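You operate a simulated robot arm through the tools that you are given. There is no shell and no other tool.

You run a simulated robot arm. Do the job below in one go: nothing can be reset, and whatever is moved stays where it is left.

JOB
Test the tester's three batteries; put the low one in the orange tray.
Fine: number up; the other two stay in the tester; all other batteries stay where they are.

It is judged by the outcome, as a careful person would: the job done as asked, and still so three seconds after it is handed in. It fails if anything else is knocked over, pushed out of place, dropped, spilled or broken.

ROBOT AND FRAMES
A 7-joint arm with a two-finger parallel gripper, fixed in place. Base frame: the origin is on the floor under the middle of its stand, x ahead of it, y to its left, z up; the work surface is at about z = 0.772. Lengths are in m, angles in degrees, forces in N, time in s.
With the tool pointing down near the work surface it reaches from about 0.22 to 0.68 m from the base axis. Its first joint turns from -66.0 to 66.0 degrees. Payload 2.4 kg.
Tool frame: the origin (TCP) lies between the finger pads and is the grasp point; the fingertips stand 0.03 m ahead of it; z points along the fingers, y is the line along which they close. Largest opening 0.094 m; finger width 0.028, thickness 0.01; the body of the gripper, 0.05 by 0.096 m, starts 0.055 m behind the TCP.
Orientation is that of the tool frame in the base frame, as [roll, pitch, yaw] about the fixed x, y, z axes, in that order (R = Rz(yaw) Ry(pitch) Rx(roll)). With the fingers straight down and closing along the base's y, the tool's x points along the base's -x, its y along +y and its z along -z.

CONTROLS
- The arm moves only by the tool arm_command. Its argument "steps" is a list of rows, each a list of 7 numbers: the turn, a rotation vector about the tool's x, y, z in rad, then the shift along the tool's x, y, z in m, then the gripper command, from -1 (fully open) to 1 (shut), values between in proportion. In form: [[rx, ry, rz, dx, dy, dz, hand], ...]. A call has 1 to 20 rows; each row is the pose to reach, as a shift and turn from the pose commanded when the call began, along the tool's axes at that moment. Each row takes 0.2 s and may step no farther than 0.05 m and 8.6 degrees from the row before; otherwise, or with a gripper value out of range, the whole call is refused. A pose out of reach is approached as far as the arm can. The call stops where the force on the tool passes 40 N (or 10 N more than at its start, if that is more) or the arm is blocked; 0.2 s more then pass. The fingers move at their own pace (about 0.153 m/s each) and stop on an object; they squeeze with about 27 N. The grip force told is the motor's: it shows also when the fingers shut on nothing. Time passes only in rows, and 0.2 s behind the last, so rows that repeat a pose let the fingers close. It gives the time, the measured TCP pose, the force on the tool (base axes), the opening and the grip force at its end, in the units of the frame above (readings bear some noise), with the torque about the TCP (base axes, N m) and any sound that the robot's microphone picked up.
- Cameras (640 x 400 px; columns grow to the right, rows downward): "scene" is fixed at [0.0262, 0.4637, 1.4497]; the picture's right is [-0.86, -0.51, 0.00], its down [-0.27, 0.45, -0.85] and it looks along [0.44, -0.73, -0.52] (base axes); focal length 350 px, centre (320, 200). "wrist" rides on the gripper at [0.076, 0.014, -0.102] in the tool frame; the picture's right is [-0.18, 0.98, 0.00], its down [-0.75, -0.14, -0.64] and it looks along [-0.63, -0.12, 0.77] (tool axes); focal length 243 px, centre (320, 200). There is no depth. A picture from a camera that has moved, and an enlarged one, comes with that camera's place and axes in the base frame and with its lens.
- snapshot(camera): a new picture of that camera. No time passes.
- enlarge(camera, box): a new picture of the part [left, top, right, bottom] of that camera's present view, enlarged. No time passes.
- finish_job(): hands the job in; it is judged then, once.

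Places have to be worked out from the pictures, the camera data and where the tool is seen. Open the gripper and draw the arm clear of the work before you hand the job in, unless the task says otherwise.

The tools are called after "Request:" as name(argument=value, ...) on one line, values as JSON. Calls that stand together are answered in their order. arm_command: Moves the arm, as the interface text tells. Its arguments: {"type":"object","properties":{"steps":{"type":"array","items":{"type":"array","items":{"type":"number"}}}},"required":["steps"]} The other tools are called the same way: snapshot (camera) takes a picture; enlarge (camera, box) takes an enlarged picture of a part of a camera's view; finish_job () hands the job in.

At the start:

```text
t: 0.0
eef_pos: [0.433, 0.0617, 1.1296]
ee_rot: [-179.9, 0.0, 179.9]
contact_force: [-0.1, 0.2, 0.9]
moment: [-0.02, 0.01, 0.01]
grip_width: 0.0939
grip_force: 0.0
```

scene: 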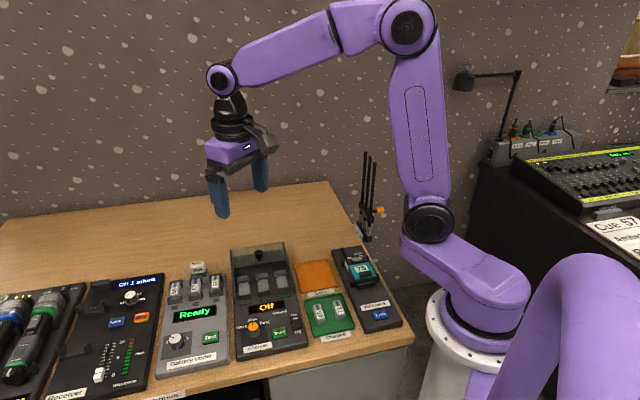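
wrist: 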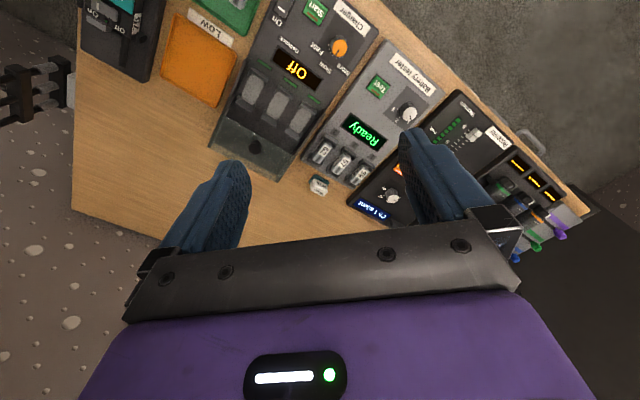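

I start by looking closer at the tester, the tray and the surrounding items.

Request:
enlarge(camera="scene", box=[150, 240, 310, 380])

Request:
enlarge(camera="scene", box=[280, 240, 410, 360])

Request:
enlarge(camera="wrist", box=[280, 40, 450, 220])

```text
2.86 times, centred on (230, 310) of scene
camera zoom: at [0.0262, 0.4637, 1.4497], right [-0.86, -0.51, 0.0], down [-0.27, 0.45, -0.85], along [0.44, -0.73, -0.52], focal length 1001 px, centre (577, -114)
```

zoom: 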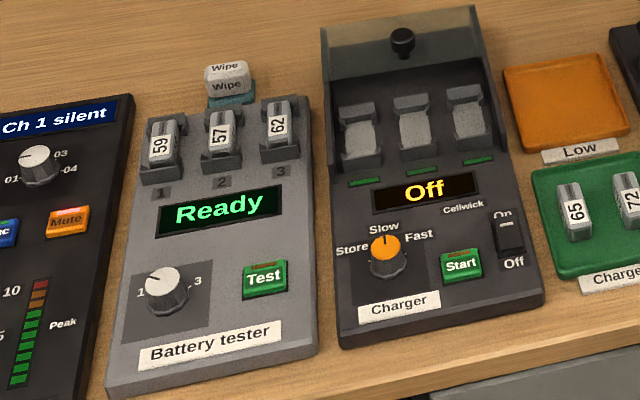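

```text
3.33 times, centred on (345, 300) of scene
camera zoom: at [0.0262, 0.4637, 1.4497], right [-0.86, -0.51, 0.0], down [-0.27, 0.45, -0.85], along [0.44, -0.73, -0.52], focal length 1167 px, centre (237, -133)
```

zoom: 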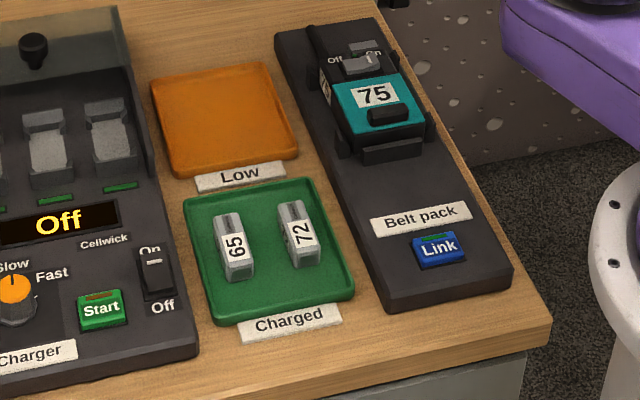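

```text
2.22 times, centred on (365, 130) of wrist
camera zoom: at [0.3574, 0.0767, 1.2318], right [0.18, 0.98, 0.0], down [0.75, -0.14, 0.64], along [0.63, -0.12, -0.77], focal length 539 px, centre (220, 356)
```

zoom: 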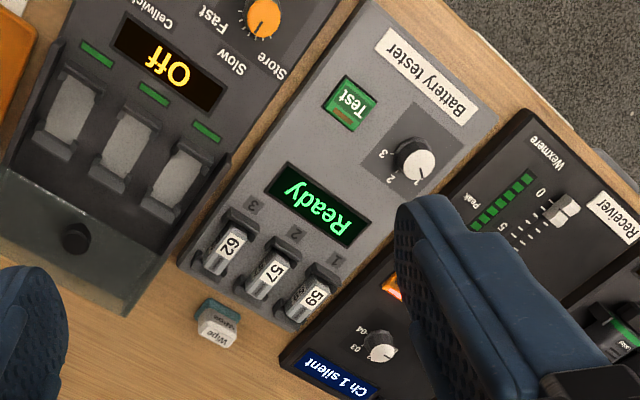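

The tester's row runs diagonally: slots 1, 2 and 3 hold 59, 57 and 62, at about (0.655,0.112), (0.626,0.073) and (0.590,0.040). Its knob points at 1 and the display reads Ready. I'll turn the tool 45° to line up with the tester and move in above it for a closer look.

Request:
arm_command(steps=[[0, 0, 0.131, -0.02, 0.008, 0.022, -1], [0, 0, 0.262, -0.04, 0.016, 0.044, -1], [0, 0, 0.393, -0.06, 0.024, 0.066, -1], [0, 0, 0.524, -0.08, 0.032, 0.088, -1], [0, 0, 0.655, -0.1, 0.04, 0.11, -1], [0, 0, 0.785, -0.127, 0.048, 0.13, -1], [0, 0, 0.785, -0.127, 0.048, 0.13, -1]])

```text
t: 1.6
eef_pos: [0.5604, 0.1091, 0.9997]
ee_rot: [-179.9, 0.0, 134.9]
contact_force: [0.6, -0.4, 1.0]
moment: [-0.02, 0.01, 0.03]
grip_width: 0.0938
grip_force: 0.1
```

The arm is above the tester at yaw 135. I'll take pictures from both cameras.

Request:
snapshot(camera="wrist")

Request:
snapshot(camera="scene")

Request:
enlarge(camera="wrist", box=[200, 0, 440, 150])

```text
taken
camera wrist: at [0.5172, 0.1742, 1.1016], right [0.83, 0.56, 0.0], down [0.43, -0.63, 0.64], along [0.36, -0.53, -0.77], focal length 243 px, centre (320, 200)
```

wrist: 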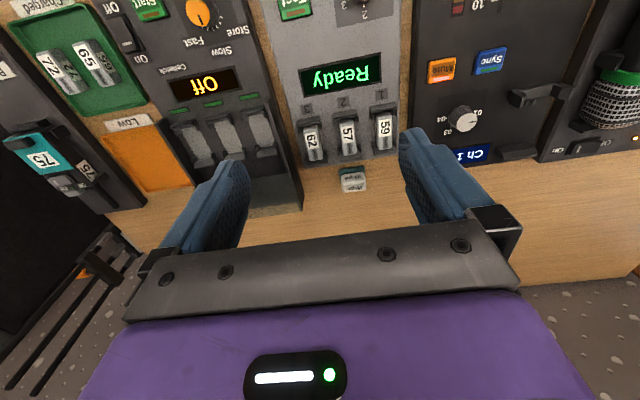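

```text
taken
```

scene: 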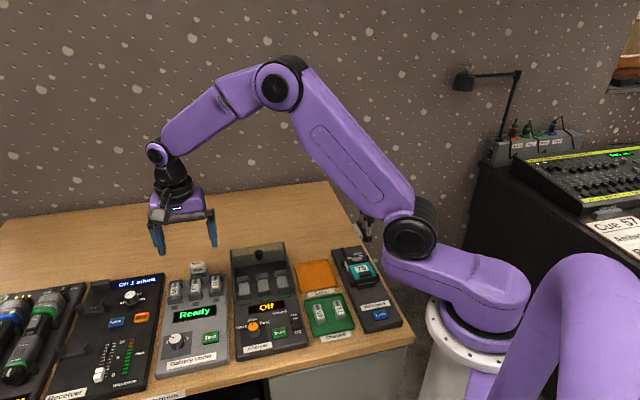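

```text
2.67 times, centred on (320, 75) of wrist
camera zoom: at [0.5172, 0.1742, 1.1016], right [0.83, 0.56, 0.0], down [0.43, -0.63, 0.64], along [0.36, -0.53, -0.77], focal length 647 px, centre (320, 533)
```

zoom: 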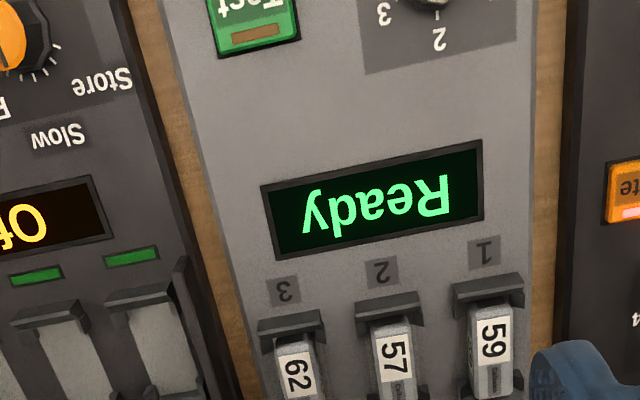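

The display says Ready, but the knob and Test button are at the edge of the view. I'll draw back toward the tester's front so the wrist camera sees the whole device.

Request:
arm_command(steps=[[0, 0, 0, 0.04, 0, 0, -1], [0, 0, 0, 0.08, 0, 0, -1], [0, 0, 0, 0.11, 0, 0, -1], [0, 0, 0, 0.11, 0, 0, -1]])

Request:
snapshot(camera="wrist")

Request:
enlarge(camera="wrist", box=[200, 0, 440, 150])

Request:
enlarge(camera="wrist", box=[250, 120, 410, 220])

```text
t: 2.6
eef_pos: [0.4811, 0.1869, 0.9994]
ee_rot: [179.9, 0.0, 135.0]
contact_force: [-0.8, -0.2, 0.8]
moment: [0.02, 0.01, -0.03]
grip_width: 0.0942
grip_force: 0.1
```

```text
taken
camera wrist: at [0.4386, 0.2521, 1.102], right [0.83, 0.56, 0.0], down [0.43, -0.63, 0.64], along [0.36, -0.53, -0.77], focal length 243 px, centre (320, 200)
```

wrist: 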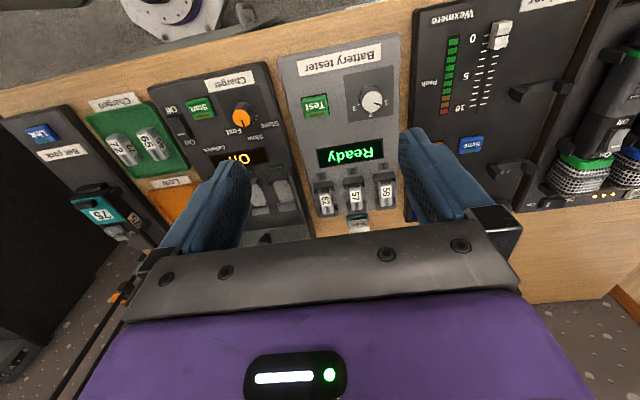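

```text
2.67 times, centred on (320, 75) of wrist
camera zoom: at [0.4386, 0.2521, 1.102], right [0.83, 0.56, 0.0], down [0.43, -0.63, 0.64], along [0.36, -0.53, -0.77], focal length 647 px, centre (320, 533)
```

zoom: 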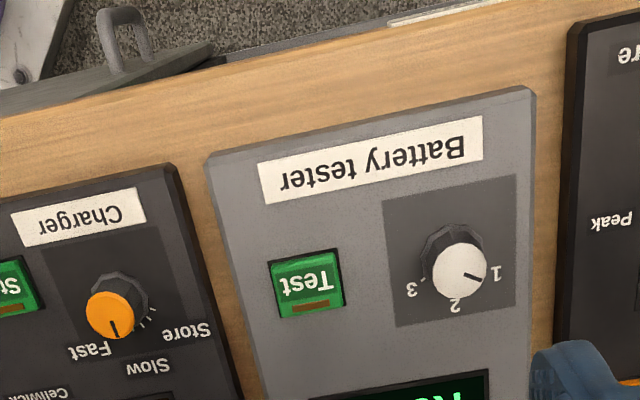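

```text
4.00 times, centred on (330, 170) of wrist
camera zoom: at [0.4386, 0.2521, 1.102], right [0.83, 0.56, 0.0], down [0.43, -0.63, 0.64], along [0.36, -0.53, -0.77], focal length 970 px, centre (280, 320)
```

zoom: 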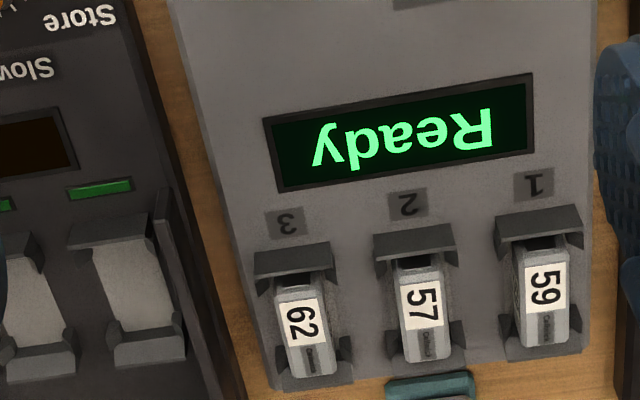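

The knob points at 1, and the Test button works out at about (0.494,0.158,0.784). I'll shut the fingers and come down above the button, then check the alignment before pressing.

Request:
arm_command(steps=[[0, 0, 0, -0.01, -0.004, 0.04, 1], [0, 0, 0, -0.02, -0.008, 0.08, 1], [0, 0, 0, -0.03, -0.0113, 0.12, 1], [0, 0, 0, -0.03, -0.0113, 0.145, 1], [0, 0, 0, -0.03, -0.0113, 0.145, 1]])

Request:
snapshot(camera="wrist")

Request:
enlarge(camera="scene", box=[130, 220, 330, 380])

```text
t: 3.8
eef_pos: [0.4948, 0.1562, 0.8545]
ee_rot: [-179.9, 0.0, 135.0]
contact_force: [0.2, -0.8, 0.3]
moment: [-0.01, -0.01, -0.01]
grip_width: 0.0
grip_force: 27.0
```

```text
taken
camera wrist: at [0.4518, 0.2222, 0.9571], right [0.82, 0.57, 0.0], down [0.43, -0.63, 0.64], along [0.36, -0.53, -0.77], focal length 243 px, centre (320, 200)
```

wrist: 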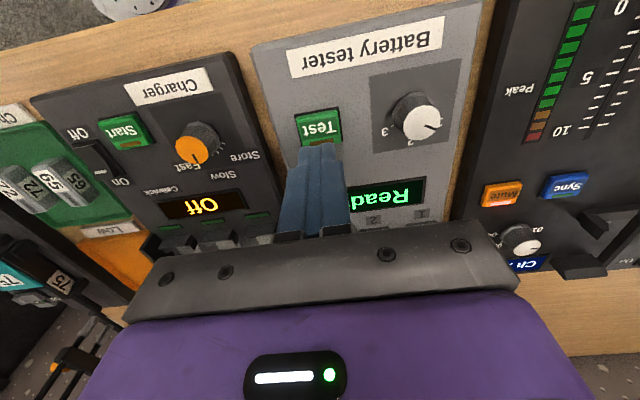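

```text
2.50 times, centred on (230, 300) of scene
camera zoom: at [0.0262, 0.4637, 1.4497], right [-0.86, -0.51, 0.0], down [-0.27, 0.45, -0.85], along [0.44, -0.73, -0.52], focal length 876 px, centre (545, -50)
```

zoom: 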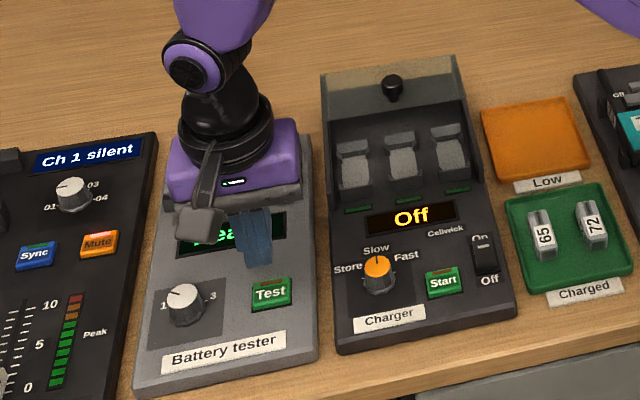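

The fingertips are almost straight over Test; I judge the button centre at (0.4935,0.159). I'll descend to just above it, then press in small steps.

Request:
arm_command(steps=[[0, 0, 0, 0.003, 0.001, 0.015, 1], [0, 0, 0, 0.003, 0.001, 0.028, 1], [0, 0, 0, 0.003, 0.001, 0.034, 1], [0, 0, 0, 0.003, 0.001, 0.037, 1], [0, 0, 0, 0.003, 0.001, 0.039, 1]])

Request:
snapshot(camera="wrist")

Request:
enlarge(camera="scene", box=[130, 220, 330, 380])

```text
t: 5.0
eef_pos: [0.4946, 0.1617, 0.8154]
ee_rot: [179.9, 0.0, 134.9]
contact_force: [-0.3, -0.7, -0.5]
moment: [-0.02, 0.0, 0.01]
grip_width: 0.0002
grip_force: 27.1
```

```text
taken
camera wrist: at [0.4508, 0.2259, 0.9177], right [0.82, 0.57, 0.0], down [0.43, -0.63, 0.64], along [0.36, -0.53, -0.77], focal length 243 px, centre (320, 200)
```

wrist: 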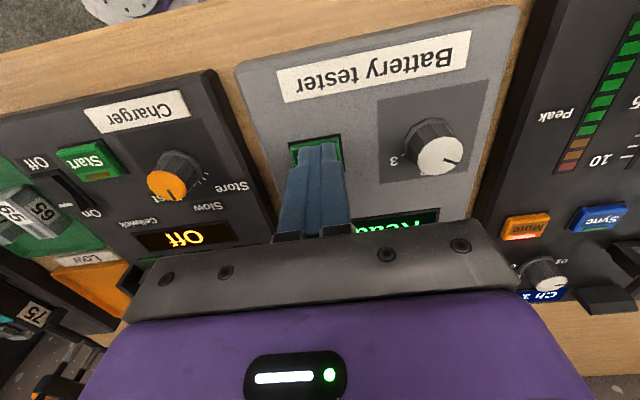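

```text
2.50 times, centred on (230, 300) of scene
camera zoom: at [0.0262, 0.4637, 1.4497], right [-0.86, -0.51, 0.0], down [-0.27, 0.45, -0.85], along [0.44, -0.73, -0.52], focal length 876 px, centre (545, -50)
```

zoom: 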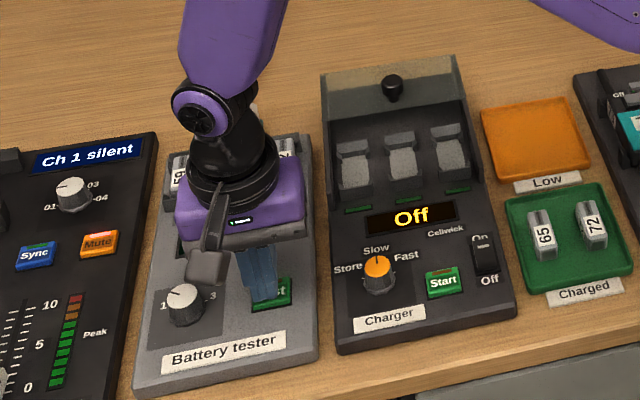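

There's no contact yet with the tips at z≈0.785. I'll shift 3 mm toward the button's centre and keep lowering gently.

Request:
arm_command(steps=[[0, 0, 0, 0, -0.003, 0.001, 1], [0, 0, 0, 0, -0.003, 0.003, 1], [0, 0, 0, 0, -0.003, 0.005, 1]])

```text
t: 5.8
eef_pos: [0.4922, 0.1588, 0.8111]
ee_rot: [-179.9, 0.0, 134.9]
contact_force: [-0.3, 0.0, 0.7]
moment: [0.01, -0.01, -0.01]
grip_width: 0.0
grip_force: 26.6
```

Still no force with the tips at about 0.781. I'll go lower in 1–2 mm steps.

Request:
arm_command(steps=[[0, 0, 0, 0, 0, 0.0015, 1], [0, 0, 0, 0, 0, 0.003, 1], [0, 0, 0, 0, 0, 0.0045, 1]])

Request:
snapshot(camera="wrist")

Request:
enlarge(camera="scene", box=[170, 260, 270, 360])

```text
t: 6.6
eef_pos: [0.492, 0.1588, 0.8059]
ee_rot: [180.0, 0.0, 134.9]
contact_force: [-1.2, 0.4, 3.6]
moment: [0.01, -0.02, -0.04]
grip_width: 0.0002
grip_force: 27.2
heard: click
```

```text
taken
camera wrist: at [0.4485, 0.2238, 0.9085], right [0.82, 0.57, 0.0], down [0.43, -0.63, 0.64], along [0.36, -0.53, -0.77], focal length 243 px, centre (320, 200)
```

wrist: 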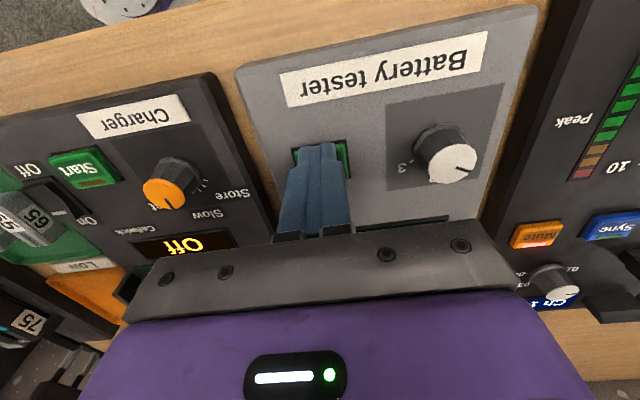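

```text
4.00 times, centred on (220, 310) of scene
camera zoom: at [0.0261, 0.4637, 1.4497], right [-0.86, -0.51, 0.0], down [-0.27, 0.45, -0.85], along [0.44, -0.73, -0.52], focal length 1401 px, centre (720, -240)
```

zoom: 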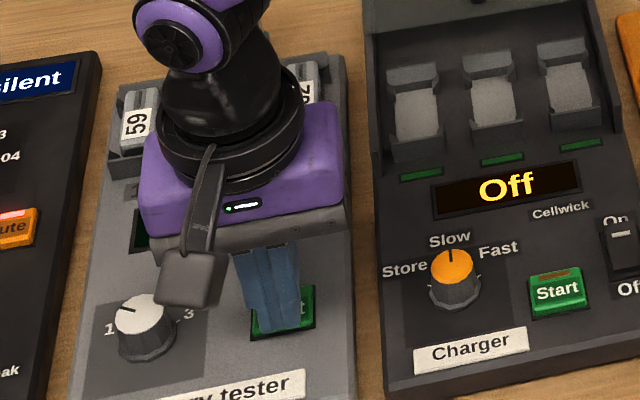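

A click came at 3.6 N, so the button is pressed. I'll lift straight up and read the display.

Request:
arm_command(steps=[[0, 0, 0, 0, 0, -0.03, 1], [0, 0, 0, 0, 0, -0.07, 1]])

Request:
snapshot(camera="wrist")

Request:
enlarge(camera="scene", box=[170, 260, 270, 360])

```text
t: 7.2
eef_pos: [0.4922, 0.1581, 0.8773]
ee_rot: [180.0, 0.1, 135.0]
contact_force: [0.3, 0.3, 0.5]
moment: [0.02, -0.01, -0.02]
grip_width: 0.0001
grip_force: 26.9
```

```text
taken
camera wrist: at [0.4489, 0.2231, 0.9793], right [0.82, 0.57, 0.0], down [0.43, -0.63, 0.64], along [0.36, -0.53, -0.77], focal length 243 px, centre (320, 200)
```

wrist: 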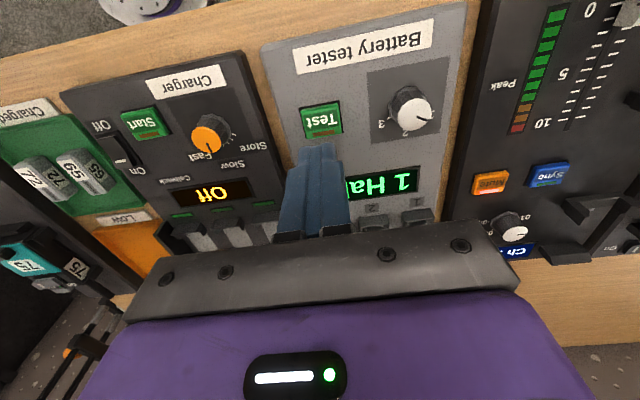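

```text
4.00 times, centred on (220, 310) of scene
camera zoom: at [0.0262, 0.4637, 1.4497], right [-0.86, -0.51, 0.0], down [-0.27, 0.45, -0.85], along [0.44, -0.73, -0.52], focal length 1401 px, centre (720, -240)
```

zoom: 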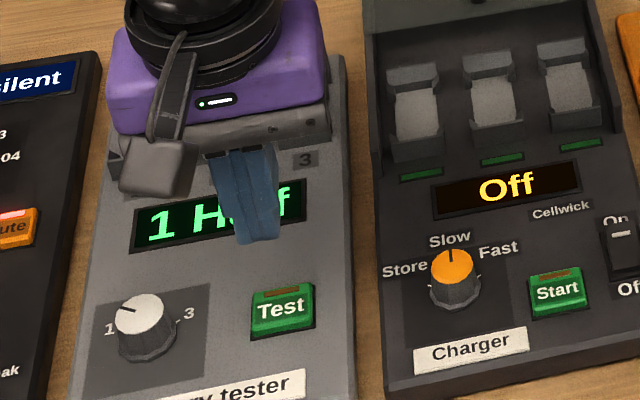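

The display reads "1 Half", so battery 59 isn't the low one. Next I'll set the knob at (0.546,0.2065) to 2, which is a turn of about 60° clockwise. I'll part the fingers, swing back to yaw 180 and move over the knob.

Request:
arm_command(steps=[[0, 0, -0.131, -0.001, 0.012, 0, -0.3], [0, 0, -0.262, -0.002, 0.024, 0, -0.3], [0, 0, -0.393, -0.003, 0.036, 0, -0.3], [0, 0, -0.524, -0.004, 0.048, 0, -0.3], [0, 0, -0.655, -0.0047, 0.06, 0, -0.3], [0, 0, -0.785, -0.0047, 0.0718, 0, -0.3], [0, 0, -0.785, -0.0047, 0.0718, 0, -0.3]])

Request:
snapshot(camera="wrist")

Request:
enlarge(camera="wrist", box=[240, 60, 400, 160])

Request:
enlarge(camera="scene", box=[130, 240, 270, 380])

```text
t: 8.8
eef_pos: [0.5453, 0.2063, 0.8754]
ee_rot: [-180.0, 0.0, -179.9]
contact_force: [0.9, -0.3, 0.5]
moment: [0.02, -0.01, 0.01]
grip_width: 0.0613
grip_force: 0.0
```

```text
taken
camera wrist: at [0.4704, 0.2216, 0.9787], right [0.18, 0.98, 0.0], down [0.75, -0.14, 0.64], along [0.63, -0.12, -0.77], focal length 243 px, centre (320, 200)
```

wrist: 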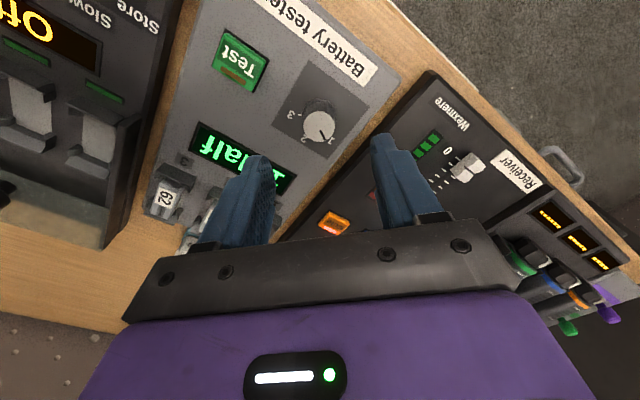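

```text
4.00 times, centred on (320, 110) of wrist
camera zoom: at [0.4704, 0.2216, 0.9787], right [0.18, 0.98, 0.0], down [0.75, -0.14, 0.64], along [0.63, -0.12, -0.77], focal length 970 px, centre (320, 560)
```

zoom: 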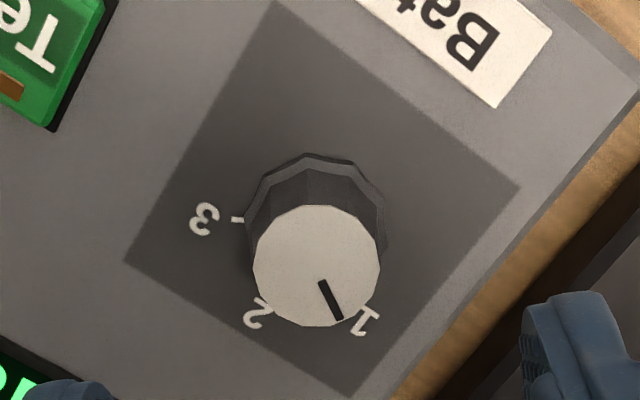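

```text
2.86 times, centred on (200, 310) of scene
camera zoom: at [0.0262, 0.4637, 1.4497], right [-0.86, -0.51, 0.0], down [-0.27, 0.45, -0.85], along [0.44, -0.73, -0.52], focal length 1001 px, centre (663, -114)
```

zoom: 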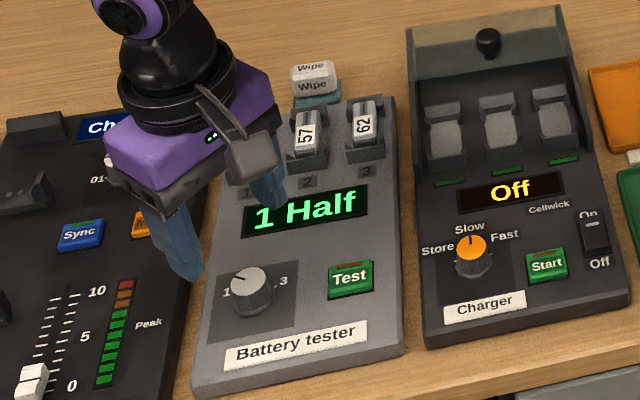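

The knob top measures (0.5454,0.2072), about 25 mm across, from z≈0.778 to 0.80, and I'm centred over it. I'll narrow the opening, go down around it to tip z≈0.784, and grip.

Request:
arm_command(steps=[[0, 0, 0, 0, 0.0005, 0.02, -0.1], [0, 0, 0, 0, 0.0005, 0.04, -0.1], [0, 0, 0, 0, 0.0005, 0.055, -0.1], [0, 0, 0, 0, 0.0005, 0.062, -0.1]])

Request:
enlarge(camera="wrist", box=[220, 80, 420, 230])

Request:
enlarge(camera="scene", box=[130, 240, 270, 380])

```text
t: 9.8
eef_pos: [0.546, 0.2063, 0.814]
ee_rot: [180.0, 0.0, 180.0]
contact_force: [-0.7, -0.2, 0.2]
moment: [0.01, 0.02, 0.0]
grip_width: 0.0519
grip_force: 0.1
```

```text
2.67 times, centred on (320, 155) of wrist
camera zoom: at [0.4704, 0.2224, 0.9165], right [0.18, 0.98, 0.0], down [0.75, -0.14, 0.64], along [0.63, -0.12, -0.77], focal length 647 px, centre (320, 320)
```

zoom: 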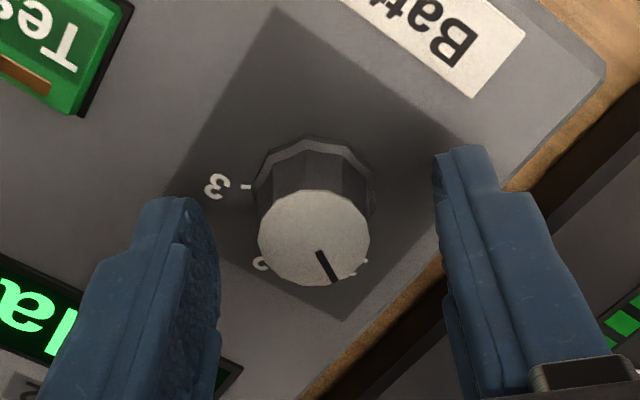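

```text
2.86 times, centred on (200, 310) of scene
camera zoom: at [0.0262, 0.4637, 1.4497], right [-0.86, -0.51, 0.0], down [-0.27, 0.45, -0.85], along [0.44, -0.73, -0.52], focal length 1001 px, centre (663, -114)
```

zoom: 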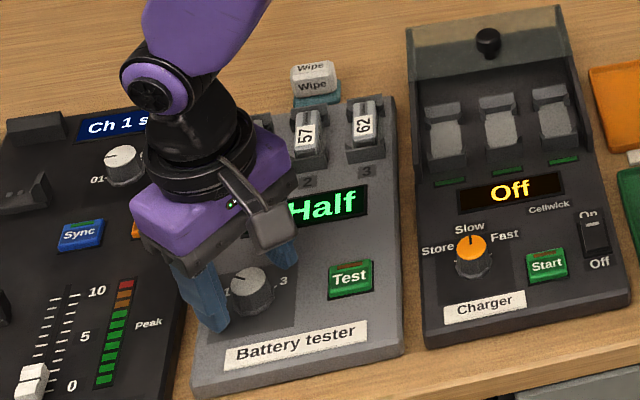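

The fingers straddle the knob with clearance on both sides. I'll close on it and check the force.

Request:
arm_command(steps=[[0, 0, 0, 0, 0, 0, 1], [0, 0, 0, 0, 0, 0, 1], [0, 0, 0, 0, 0, 0, 1]])

Request:
enlarge(camera="wrist", box=[220, 80, 420, 230])

```text
t: 10.6
eef_pos: [0.545, 0.2049, 0.8143]
ee_rot: [-179.9, 0.0, 179.9]
contact_force: [-0.3, -10.5, 2.7]
moment: [-0.31, 0.22, -0.03]
grip_width: 0.0254
grip_force: 44.9
```

```text
2.67 times, centred on (320, 155) of wrist
camera zoom: at [0.4706, 0.221, 0.9165], right [0.19, 0.98, 0.0], down [0.75, -0.14, 0.64], along [0.63, -0.12, -0.77], focal length 647 px, centre (320, 320)
```

zoom: 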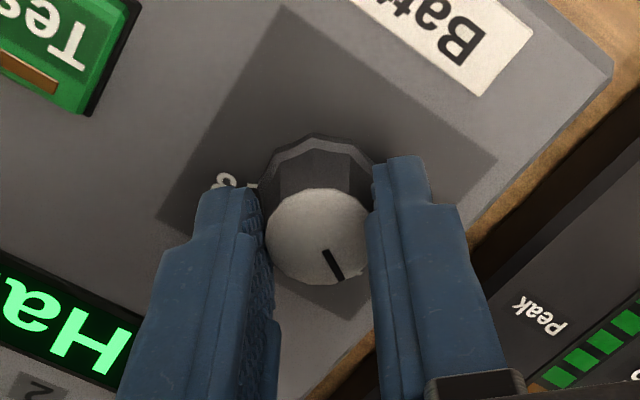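

The grip holds at 25.4 mm with about 10 N sideways, so the knob's centre is nearer y=0.2049. I'll relieve that offset and then turn 60° clockwise to position 2.

Request:
arm_command(steps=[[0, 0, 0, 0.0005, -0.0021, 0, 1], [0, 0, 0.131, 0.0005, -0.0021, 0, 1], [0, 0, 0.262, 0.0005, -0.0021, 0, 1], [0, 0, 0.393, 0.0005, -0.0021, 0, 1], [0, 0, 0.524, 0.0005, -0.0021, 0, 1], [0, 0, 0.655, 0.0005, -0.0021, 0, 1], [0, 0, 0.785, 0.0005, -0.0021, 0, 1], [0, 0, 0.916, 0.0005, -0.0021, 0, 1], [0, 0, 1.047, 0.0005, -0.0021, 0, 1], [0, 0, 1.047, 0.0005, -0.0021, 0, 1]])

Request:
enlarge(camera="wrist", box=[220, 80, 420, 230])

Request:
enlarge(camera="scene", box=[130, 240, 270, 380])

```text
t: 12.8
eef_pos: [0.5461, 0.2053, 0.8147]
ee_rot: [179.6, 0.1, 120.0]
contact_force: [14.6, 13.8, -5.3]
moment: [-0.1, -0.67, 0.04]
grip_width: 0.0255
grip_force: 44.9
```

```text
2.67 times, centred on (320, 155) of wrist
camera zoom: at [0.5209, 0.2804, 0.9165], right [0.94, 0.33, 0.01], down [0.25, -0.73, 0.64], along [0.22, -0.6, -0.77], focal length 647 px, centre (320, 320)
```

zoom: 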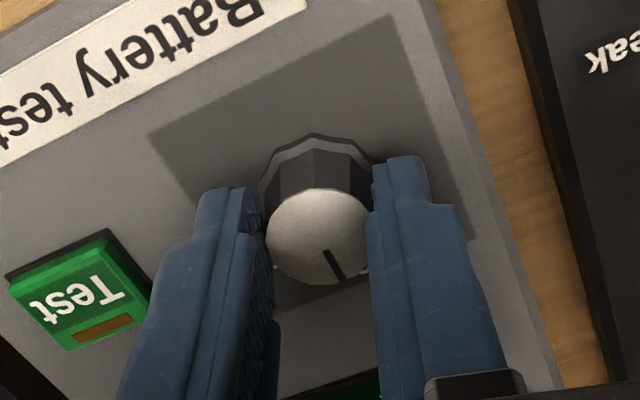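

```text
2.86 times, centred on (200, 310) of scene
camera zoom: at [0.0266, 0.4641, 1.4496], right [-0.86, -0.51, 0.0], down [-0.27, 0.45, -0.85], along [0.44, -0.73, -0.52], focal length 1001 px, centre (663, -114)
```

zoom: 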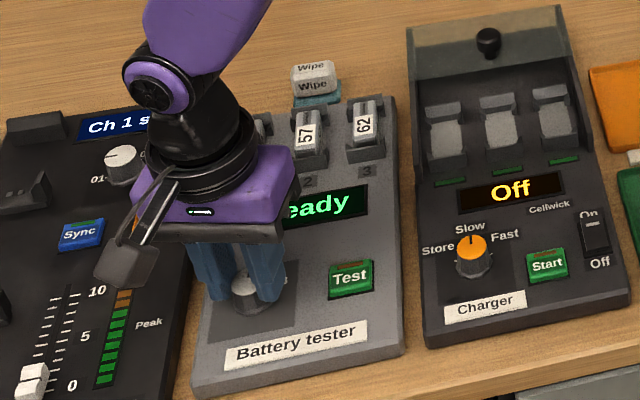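

The display reset to Ready and the knob turned with the gripper. I'll open and lift clear to check the pointer.

Request:
arm_command(steps=[[0, 0, 0, 0, 0, 0, -0.1], [0, 0, 0, 0, 0, 0, -0.1], [0, 0, 0, 0, 0, -0.03, -0.1], [0, 0, 0, 0, 0, -0.062, -0.1], [0, 0, 0, 0, 0, -0.062, -0.1]])

Request:
enlarge(camera="wrist", box=[220, 40, 420, 190])

Request:
enlarge(camera="scene", box=[130, 240, 270, 380])

```text
t: 14.0
eef_pos: [0.5449, 0.2029, 0.8759]
ee_rot: [-179.9, 0.0, 120.0]
contact_force: [-0.3, 1.0, 0.5]
moment: [0.04, 0.01, 0.02]
grip_width: 0.0519
grip_force: 0.1
```

```text
2.67 times, centred on (320, 115) of wrist
camera zoom: at [0.5199, 0.2781, 0.9783], right [0.94, 0.33, 0.0], down [0.26, -0.72, 0.64], along [0.21, -0.61, -0.77], focal length 647 px, centre (320, 427)
```

zoom: 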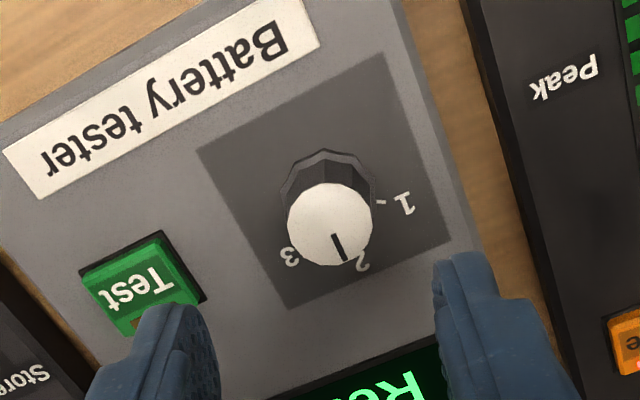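

```text
2.86 times, centred on (200, 310) of scene
camera zoom: at [0.0262, 0.4637, 1.4497], right [-0.86, -0.51, 0.0], down [-0.27, 0.45, -0.85], along [0.44, -0.73, -0.52], focal length 1001 px, centre (663, -114)
```

zoom: 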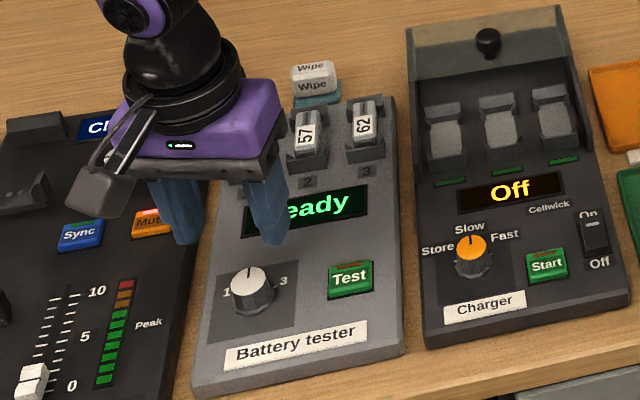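

The knob pointer is now on 2. I'll shut the fingers, go back over Test and press it again.

Request:
arm_command(steps=[[0, 0, -0.131, -0.004, -0.023, 0, 1], [0, 0, -0.262, -0.008, -0.046, 0, 1], [0, 0, -0.262, -0.0117, -0.0679, 0, 1], [0, 0, -0.262, -0.0117, -0.0679, 0.03, 1], [0, 0, -0.262, -0.0117, -0.0679, 0.056, 1], [0, 0, -0.262, -0.0117, -0.0679, 0.064, 1], [0, 0, -0.262, -0.0117, -0.0679, 0.067, 1], [0, 0, -0.262, -0.0117, -0.0679, 0.07, 1]])

```text
t: 15.8
eef_pos: [0.4931, 0.1593, 0.8056]
ee_rot: [180.0, 0.0, 135.0]
contact_force: [-1.5, -0.8, 4.5]
moment: [0.0, 0.04, 0.0]
grip_width: 0.0
grip_force: 27.1
heard: click
```

It clicked again. I'll lift and read the display.

Request:
arm_command(steps=[[0, 0, 0, 0, 0, -0.03, 1], [0, 0, 0, 0, 0, -0.07, 1]])

Request:
snapshot(camera="wrist")

Request:
enlarge(camera="scene", box=[170, 260, 270, 360])

```text
t: 16.4
eef_pos: [0.4932, 0.158, 0.8762]
ee_rot: [-180.0, 0.0, 135.1]
contact_force: [0.0, 0.3, 0.3]
moment: [0.0, 0.0, -0.04]
grip_width: 0.0001
grip_force: 27.1
```

```text
taken
camera wrist: at [0.4496, 0.2248, 0.9783], right [0.82, 0.57, 0.0], down [0.43, -0.63, 0.64], along [0.36, -0.53, -0.77], focal length 243 px, centre (320, 200)
```

wrist: 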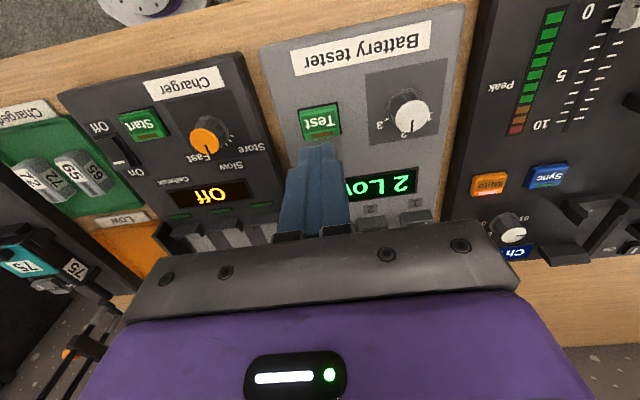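

```text
4.00 times, centred on (220, 310) of scene
camera zoom: at [0.0262, 0.4637, 1.4497], right [-0.86, -0.51, 0.0], down [-0.27, 0.45, -0.85], along [0.44, -0.73, -0.52], focal length 1401 px, centre (720, -240)
```

zoom: 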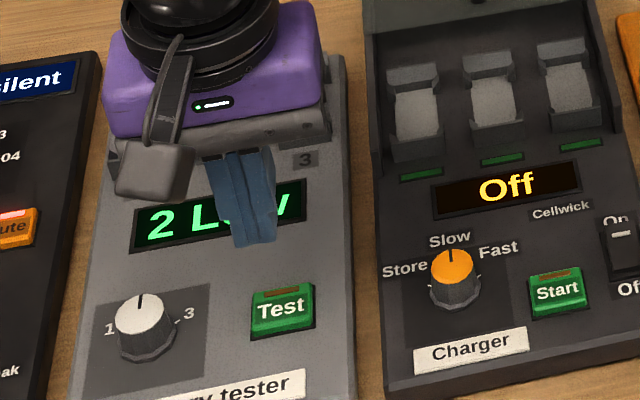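

The display reads "2 Low", so battery 57 is the low one. The job asks for all three to be tested, so I'll go back over the knob at yaw 180 to turn it to 3.

Request:
arm_command(steps=[[0, 0, -0.131, -0.001, 0.012, 0, -0.1], [0, 0, -0.262, -0.002, 0.024, 0, -0.1], [0, 0, -0.393, -0.003, 0.036, 0, -0.1], [0, 0, -0.524, -0.004, 0.048, 0, -0.1], [0, 0, -0.655, -0.004, 0.06, 0, -0.1], [0, 0, -0.785, -0.004, 0.0707, 0, -0.1], [0, 0, -0.785, -0.004, 0.0707, 0, -0.1]])

Request:
enlarge(camera="wrist", box=[220, 40, 420, 190])

Request:
enlarge(camera="scene", box=[130, 240, 270, 380])

```text
t: 18.0
eef_pos: [0.5463, 0.2074, 0.8758]
ee_rot: [180.0, 0.0, -179.9]
contact_force: [0.8, 0.6, 0.4]
moment: [0.03, 0.01, -0.03]
grip_width: 0.0518
grip_force: 0.1
```

```text
2.67 times, centred on (320, 115) of wrist
camera zoom: at [0.47, 0.223, 0.9782], right [0.18, 0.98, 0.0], down [0.75, -0.14, 0.64], along [0.63, -0.12, -0.77], focal length 647 px, centre (320, 427)
```

zoom: 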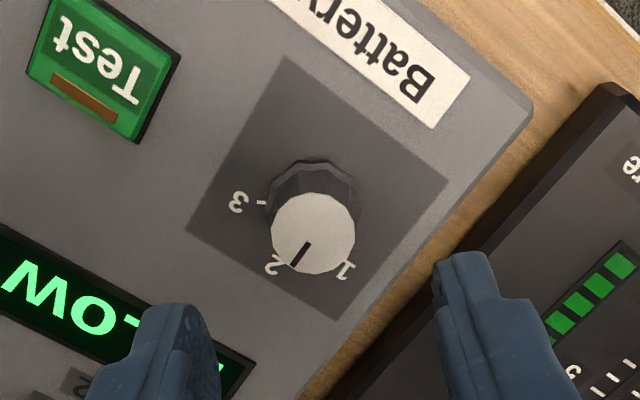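

```text
2.86 times, centred on (200, 310) of scene
camera zoom: at [0.0262, 0.4637, 1.4497], right [-0.86, -0.51, 0.0], down [-0.27, 0.45, -0.85], along [0.44, -0.73, -0.52], focal length 1001 px, centre (663, -114)
```

zoom: 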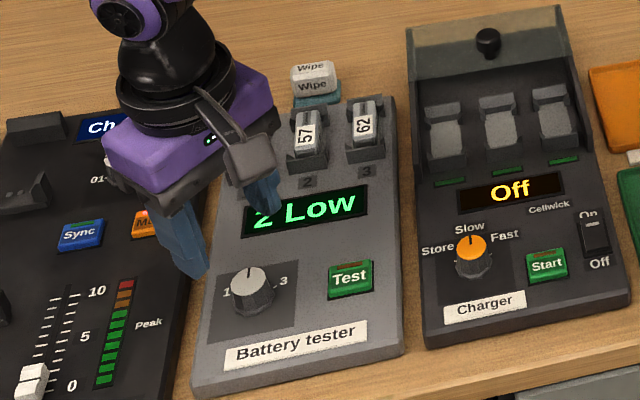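

The wrist picture agrees with the contact estimate, so I'll use (0.546,0.2055) for the knob's centre. I'll descend with a 1.5 mm correction and close on it.

Request:
arm_command(steps=[[0, 0, 0, 0, -0.0015, 0.02, -0.1], [0, 0, 0, 0, -0.0015, 0.04, -0.1], [0, 0, 0, 0, -0.0015, 0.055, -0.1], [0, 0, 0, 0, -0.0015, 0.062, -0.1], [0, 0, 0, 0, -0.0015, 0.062, 1], [0, 0, 0, 0, -0.0015, 0.062, 1], [0, 0, 0, 0, -0.0015, 0.062, 1]])

```text
t: 19.6
eef_pos: [0.5447, 0.2049, 0.8142]
ee_rot: [-179.9, 0.0, 180.0]
contact_force: [-0.6, -3.0, 0.0]
moment: [-0.07, -0.04, 0.0]
grip_width: 0.0253
grip_force: 44.6
```

It's gripped with only 3 N sideways. I'll turn another 60° clockwise to 3.

Request:
arm_command(steps=[[0, 0, 0.131, -0.0005, 0, 0, 1], [0, 0, 0.262, -0.001, 0, 0, 1], [0, 0, 0.393, -0.001, 0, 0, 1], [0, 0, 0.524, -0.001, 0, 0, 1], [0, 0, 0.655, -0.001, 0, 0, 1], [0, 0, 0.785, -0.001, 0, 0, 1], [0, 0, 0.916, -0.001, 0, 0, 1], [0, 0, 1.047, -0.001, 0, 0, 1], [0, 0, 1.047, -0.001, 0, 0, 1]])

Request:
arm_command(steps=[[0, 0, 0, 0, 0, 0, -0.1], [0, 0, 0, 0, 0, 0, -0.1], [0, 0, 0, 0, 0, -0.03, -0.1], [0, 0, 0, 0, 0, -0.062, -0.1], [0, 0, 0, 0, 0, -0.062, -0.1]])

Request:
enlarge(camera="wrist", box=[220, 40, 420, 190])

Request:
enlarge(camera="scene", box=[130, 240, 270, 380])

```text
t: 21.6
eef_pos: [0.5452, 0.208, 0.8137]
ee_rot: [180.0, 0.1, 120.0]
contact_force: [-6.4, 8.2, 4.1]
moment: [0.73, 0.37, 0.19]
grip_width: 0.0254
grip_force: 45.2
```

```text
t: 22.8
eef_pos: [0.5453, 0.2053, 0.8763]
ee_rot: [179.9, 0.0, 120.0]
contact_force: [0.8, -0.6, 0.2]
moment: [0.0, -0.03, 0.02]
grip_width: 0.0515
grip_force: 0.0
```

```text
2.67 times, centred on (320, 115) of wrist
camera zoom: at [0.5211, 0.2804, 0.9779], right [0.94, 0.33, 0.0], down [0.26, -0.72, 0.64], along [0.21, -0.61, -0.77], focal length 647 px, centre (320, 427)
```

zoom: 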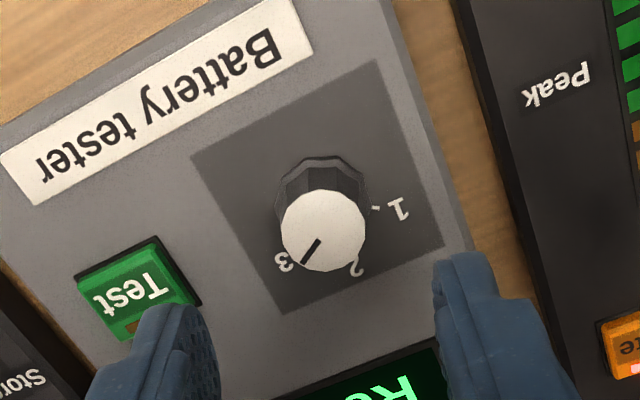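

```text
2.86 times, centred on (200, 310) of scene
camera zoom: at [0.0262, 0.4637, 1.4497], right [-0.86, -0.51, 0.0], down [-0.27, 0.45, -0.85], along [0.44, -0.73, -0.52], focal length 1001 px, centre (663, -114)
```

zoom: 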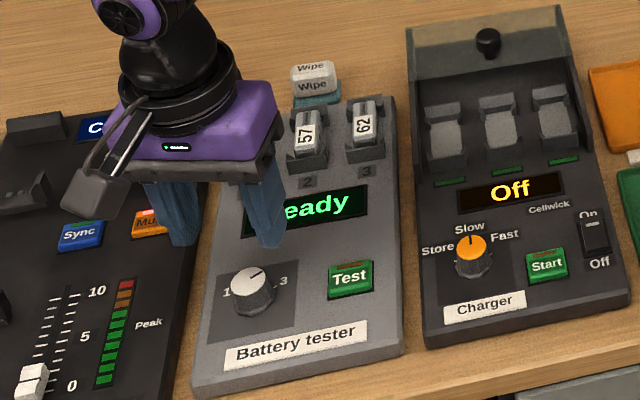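

The pointer is at 3. I'll press Test the same way as before.

Request:
arm_command(steps=[[0, 0, -0.131, -0.005, -0.023, 0, 1], [0, 0, -0.262, -0.009, -0.046, 0, 1], [0, 0, -0.262, -0.0137, -0.0689, 0, 1], [0, 0, -0.262, -0.0137, -0.0689, 0.03, 1], [0, 0, -0.262, -0.0137, -0.0689, 0.056, 1], [0, 0, -0.262, -0.0137, -0.0689, 0.064, 1], [0, 0, -0.262, -0.0137, -0.0689, 0.067, 1], [0, 0, -0.262, -0.0137, -0.0689, 0.0705, 1]])

Request:
arm_command(steps=[[0, 0, 0, 0, 0, -0.03, 1], [0, 0, 0, 0, 0, -0.07, 1]])

Request:
enlarge(camera="scene", box=[170, 260, 270, 360])

Request:
snapshot(camera="wrist")

```text
t: 24.6
eef_pos: [0.4948, 0.1596, 0.8063]
ee_rot: [-179.9, 0.1, 135.1]
contact_force: [-0.9, -1.8, 6.1]
moment: [-0.07, 0.03, 0.03]
grip_width: 0.0001
grip_force: 27.0
heard: click
```

```text
t: 25.2
eef_pos: [0.4932, 0.1596, 0.8746]
ee_rot: [180.0, 0.0, 135.0]
contact_force: [-0.1, 0.5, -0.9]
moment: [-0.02, -0.02, -0.01]
grip_width: 0.0
grip_force: 27.1
```

```text
4.00 times, centred on (220, 310) of scene
camera zoom: at [0.0262, 0.4637, 1.4497], right [-0.86, -0.51, 0.0], down [-0.27, 0.45, -0.85], along [0.44, -0.73, -0.52], focal length 1401 px, centre (720, -240)
```

zoom: 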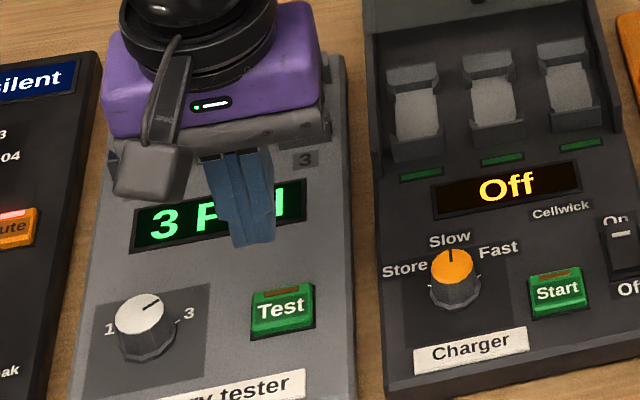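

```text
taken
camera wrist: at [0.451, 0.2248, 0.9775], right [0.82, 0.57, 0.0], down [0.43, -0.63, 0.64], along [0.36, -0.53, -0.77], focal length 243 px, centre (320, 200)
```

wrist: 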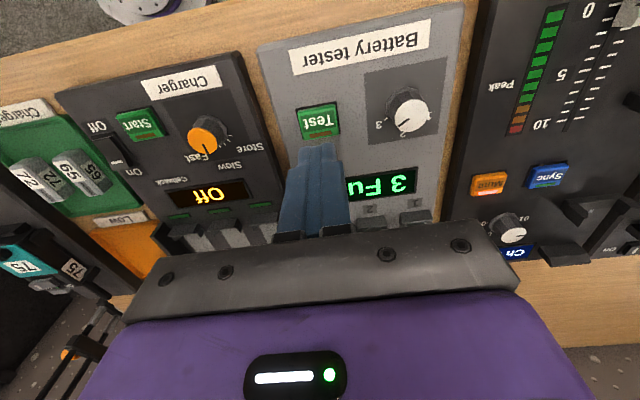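

The display reads "3 Full". That makes battery 57 in slot 2 the low one. I'll rise, open the fingers and move above slot 2 to study the grasp.

Request:
arm_command(steps=[[0, 0, 0, 0, 0, -0.04, 1], [0, 0, 0, -0.02, 0.005, -0.075, 1], [0, 0, 0, -0.06, 0.015, -0.075, -0.5], [0, 0, 0, -0.1, 0.025, -0.075, -1], [0, 0, 0, -0.1386, 0.034, -0.075, -1], [0, 0, 0, -0.1386, 0.034, -0.075, -1]])

Request:
snapshot(camera="wrist")

Request:
enlarge(camera="wrist", box=[240, 60, 400, 160])

Request:
snapshot(camera="scene")

```text
t: 26.6
eef_pos: [0.6157, 0.0833, 0.9505]
ee_rot: [-180.0, 0.0, 135.0]
contact_force: [-0.4, -0.4, 0.5]
moment: [-0.01, -0.01, 0.01]
grip_width: 0.0943
grip_force: 0.0
```

```text
taken
camera wrist: at [0.5729, 0.1492, 1.0531], right [0.82, 0.57, 0.0], down [0.43, -0.63, 0.64], along [0.36, -0.53, -0.77], focal length 243 px, centre (320, 200)
```

wrist: 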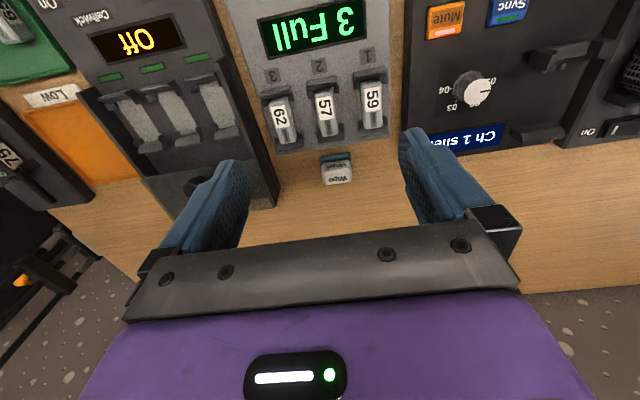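

```text
4.00 times, centred on (320, 110) of wrist
camera zoom: at [0.5729, 0.1492, 1.0531], right [0.82, 0.57, 0.0], down [0.43, -0.63, 0.64], along [0.36, -0.53, -0.77], focal length 970 px, centre (320, 560)
```

zoom: 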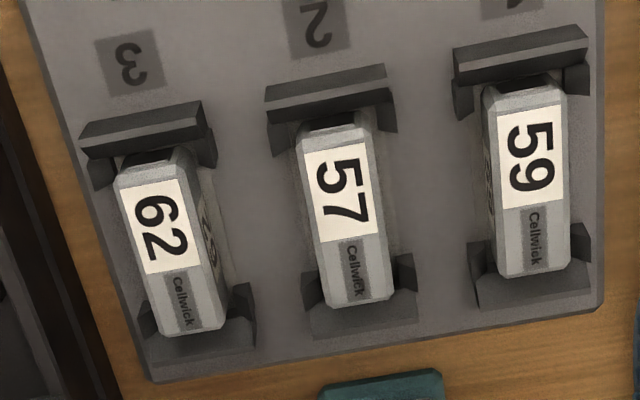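

```text
taken
```

scene: 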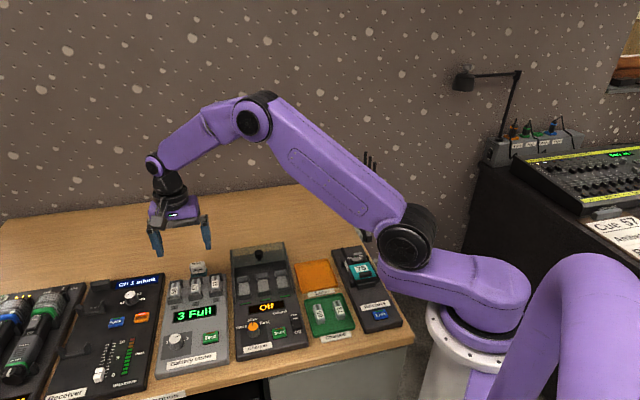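

The batteries lie number-up in end cradles. 57's centre is about (0.632,0.075), top z≈0.798, roughly 18.5 x 44.5 mm, with its axis at the tester's 45°. I need a closer look at the cradle prongs and the tray.

Request:
enlarge(camera="scene", box=[160, 255, 230, 305])

Request:
enlarge(camera="wrist", box=[290, 80, 360, 130])

Request:
enlarge(camera="scene", box=[285, 250, 365, 345])

```text
8.00 times, centred on (195, 280) of scene
camera zoom: at [0.0262, 0.4637, 1.4497], right [-0.86, -0.51, 0.0], down [-0.27, 0.45, -0.85], along [0.44, -0.73, -0.52], focal length 2802 px, centre (1320, -440)
```

zoom: 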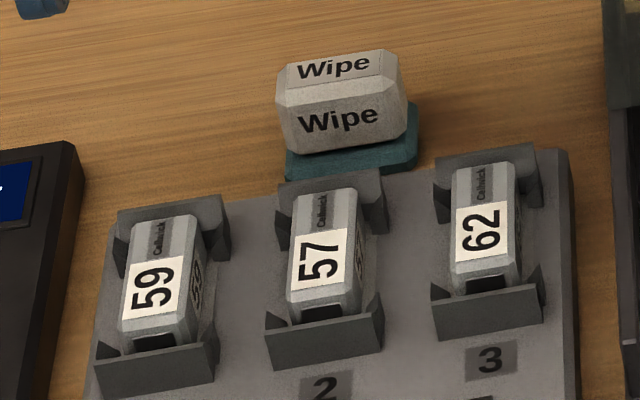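

```text
8.00 times, centred on (325, 105) of wrist
camera zoom: at [0.5729, 0.1492, 1.0531], right [0.82, 0.57, 0.0], down [0.43, -0.63, 0.64], along [0.36, -0.53, -0.77], focal length 1941 px, centre (280, 960)
```

zoom: 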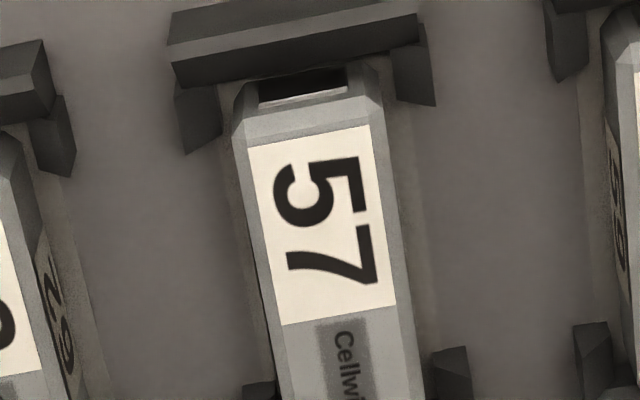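

```text
4.21 times, centred on (325, 298) of scene
camera zoom: at [0.0262, 0.4637, 1.4497], right [-0.86, -0.51, 0.0], down [-0.27, 0.45, -0.85], along [0.44, -0.73, -0.52], focal length 1474 px, centre (299, -210)
```

zoom: 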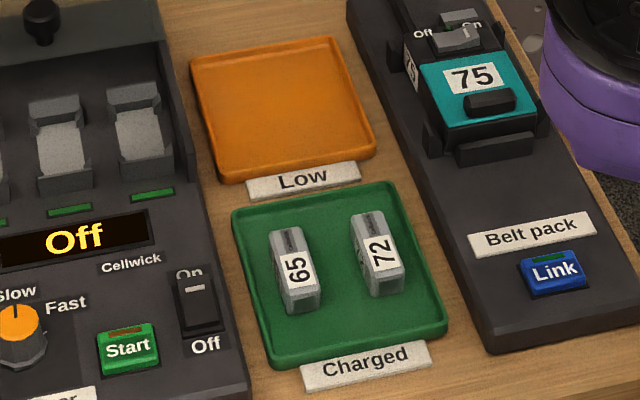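

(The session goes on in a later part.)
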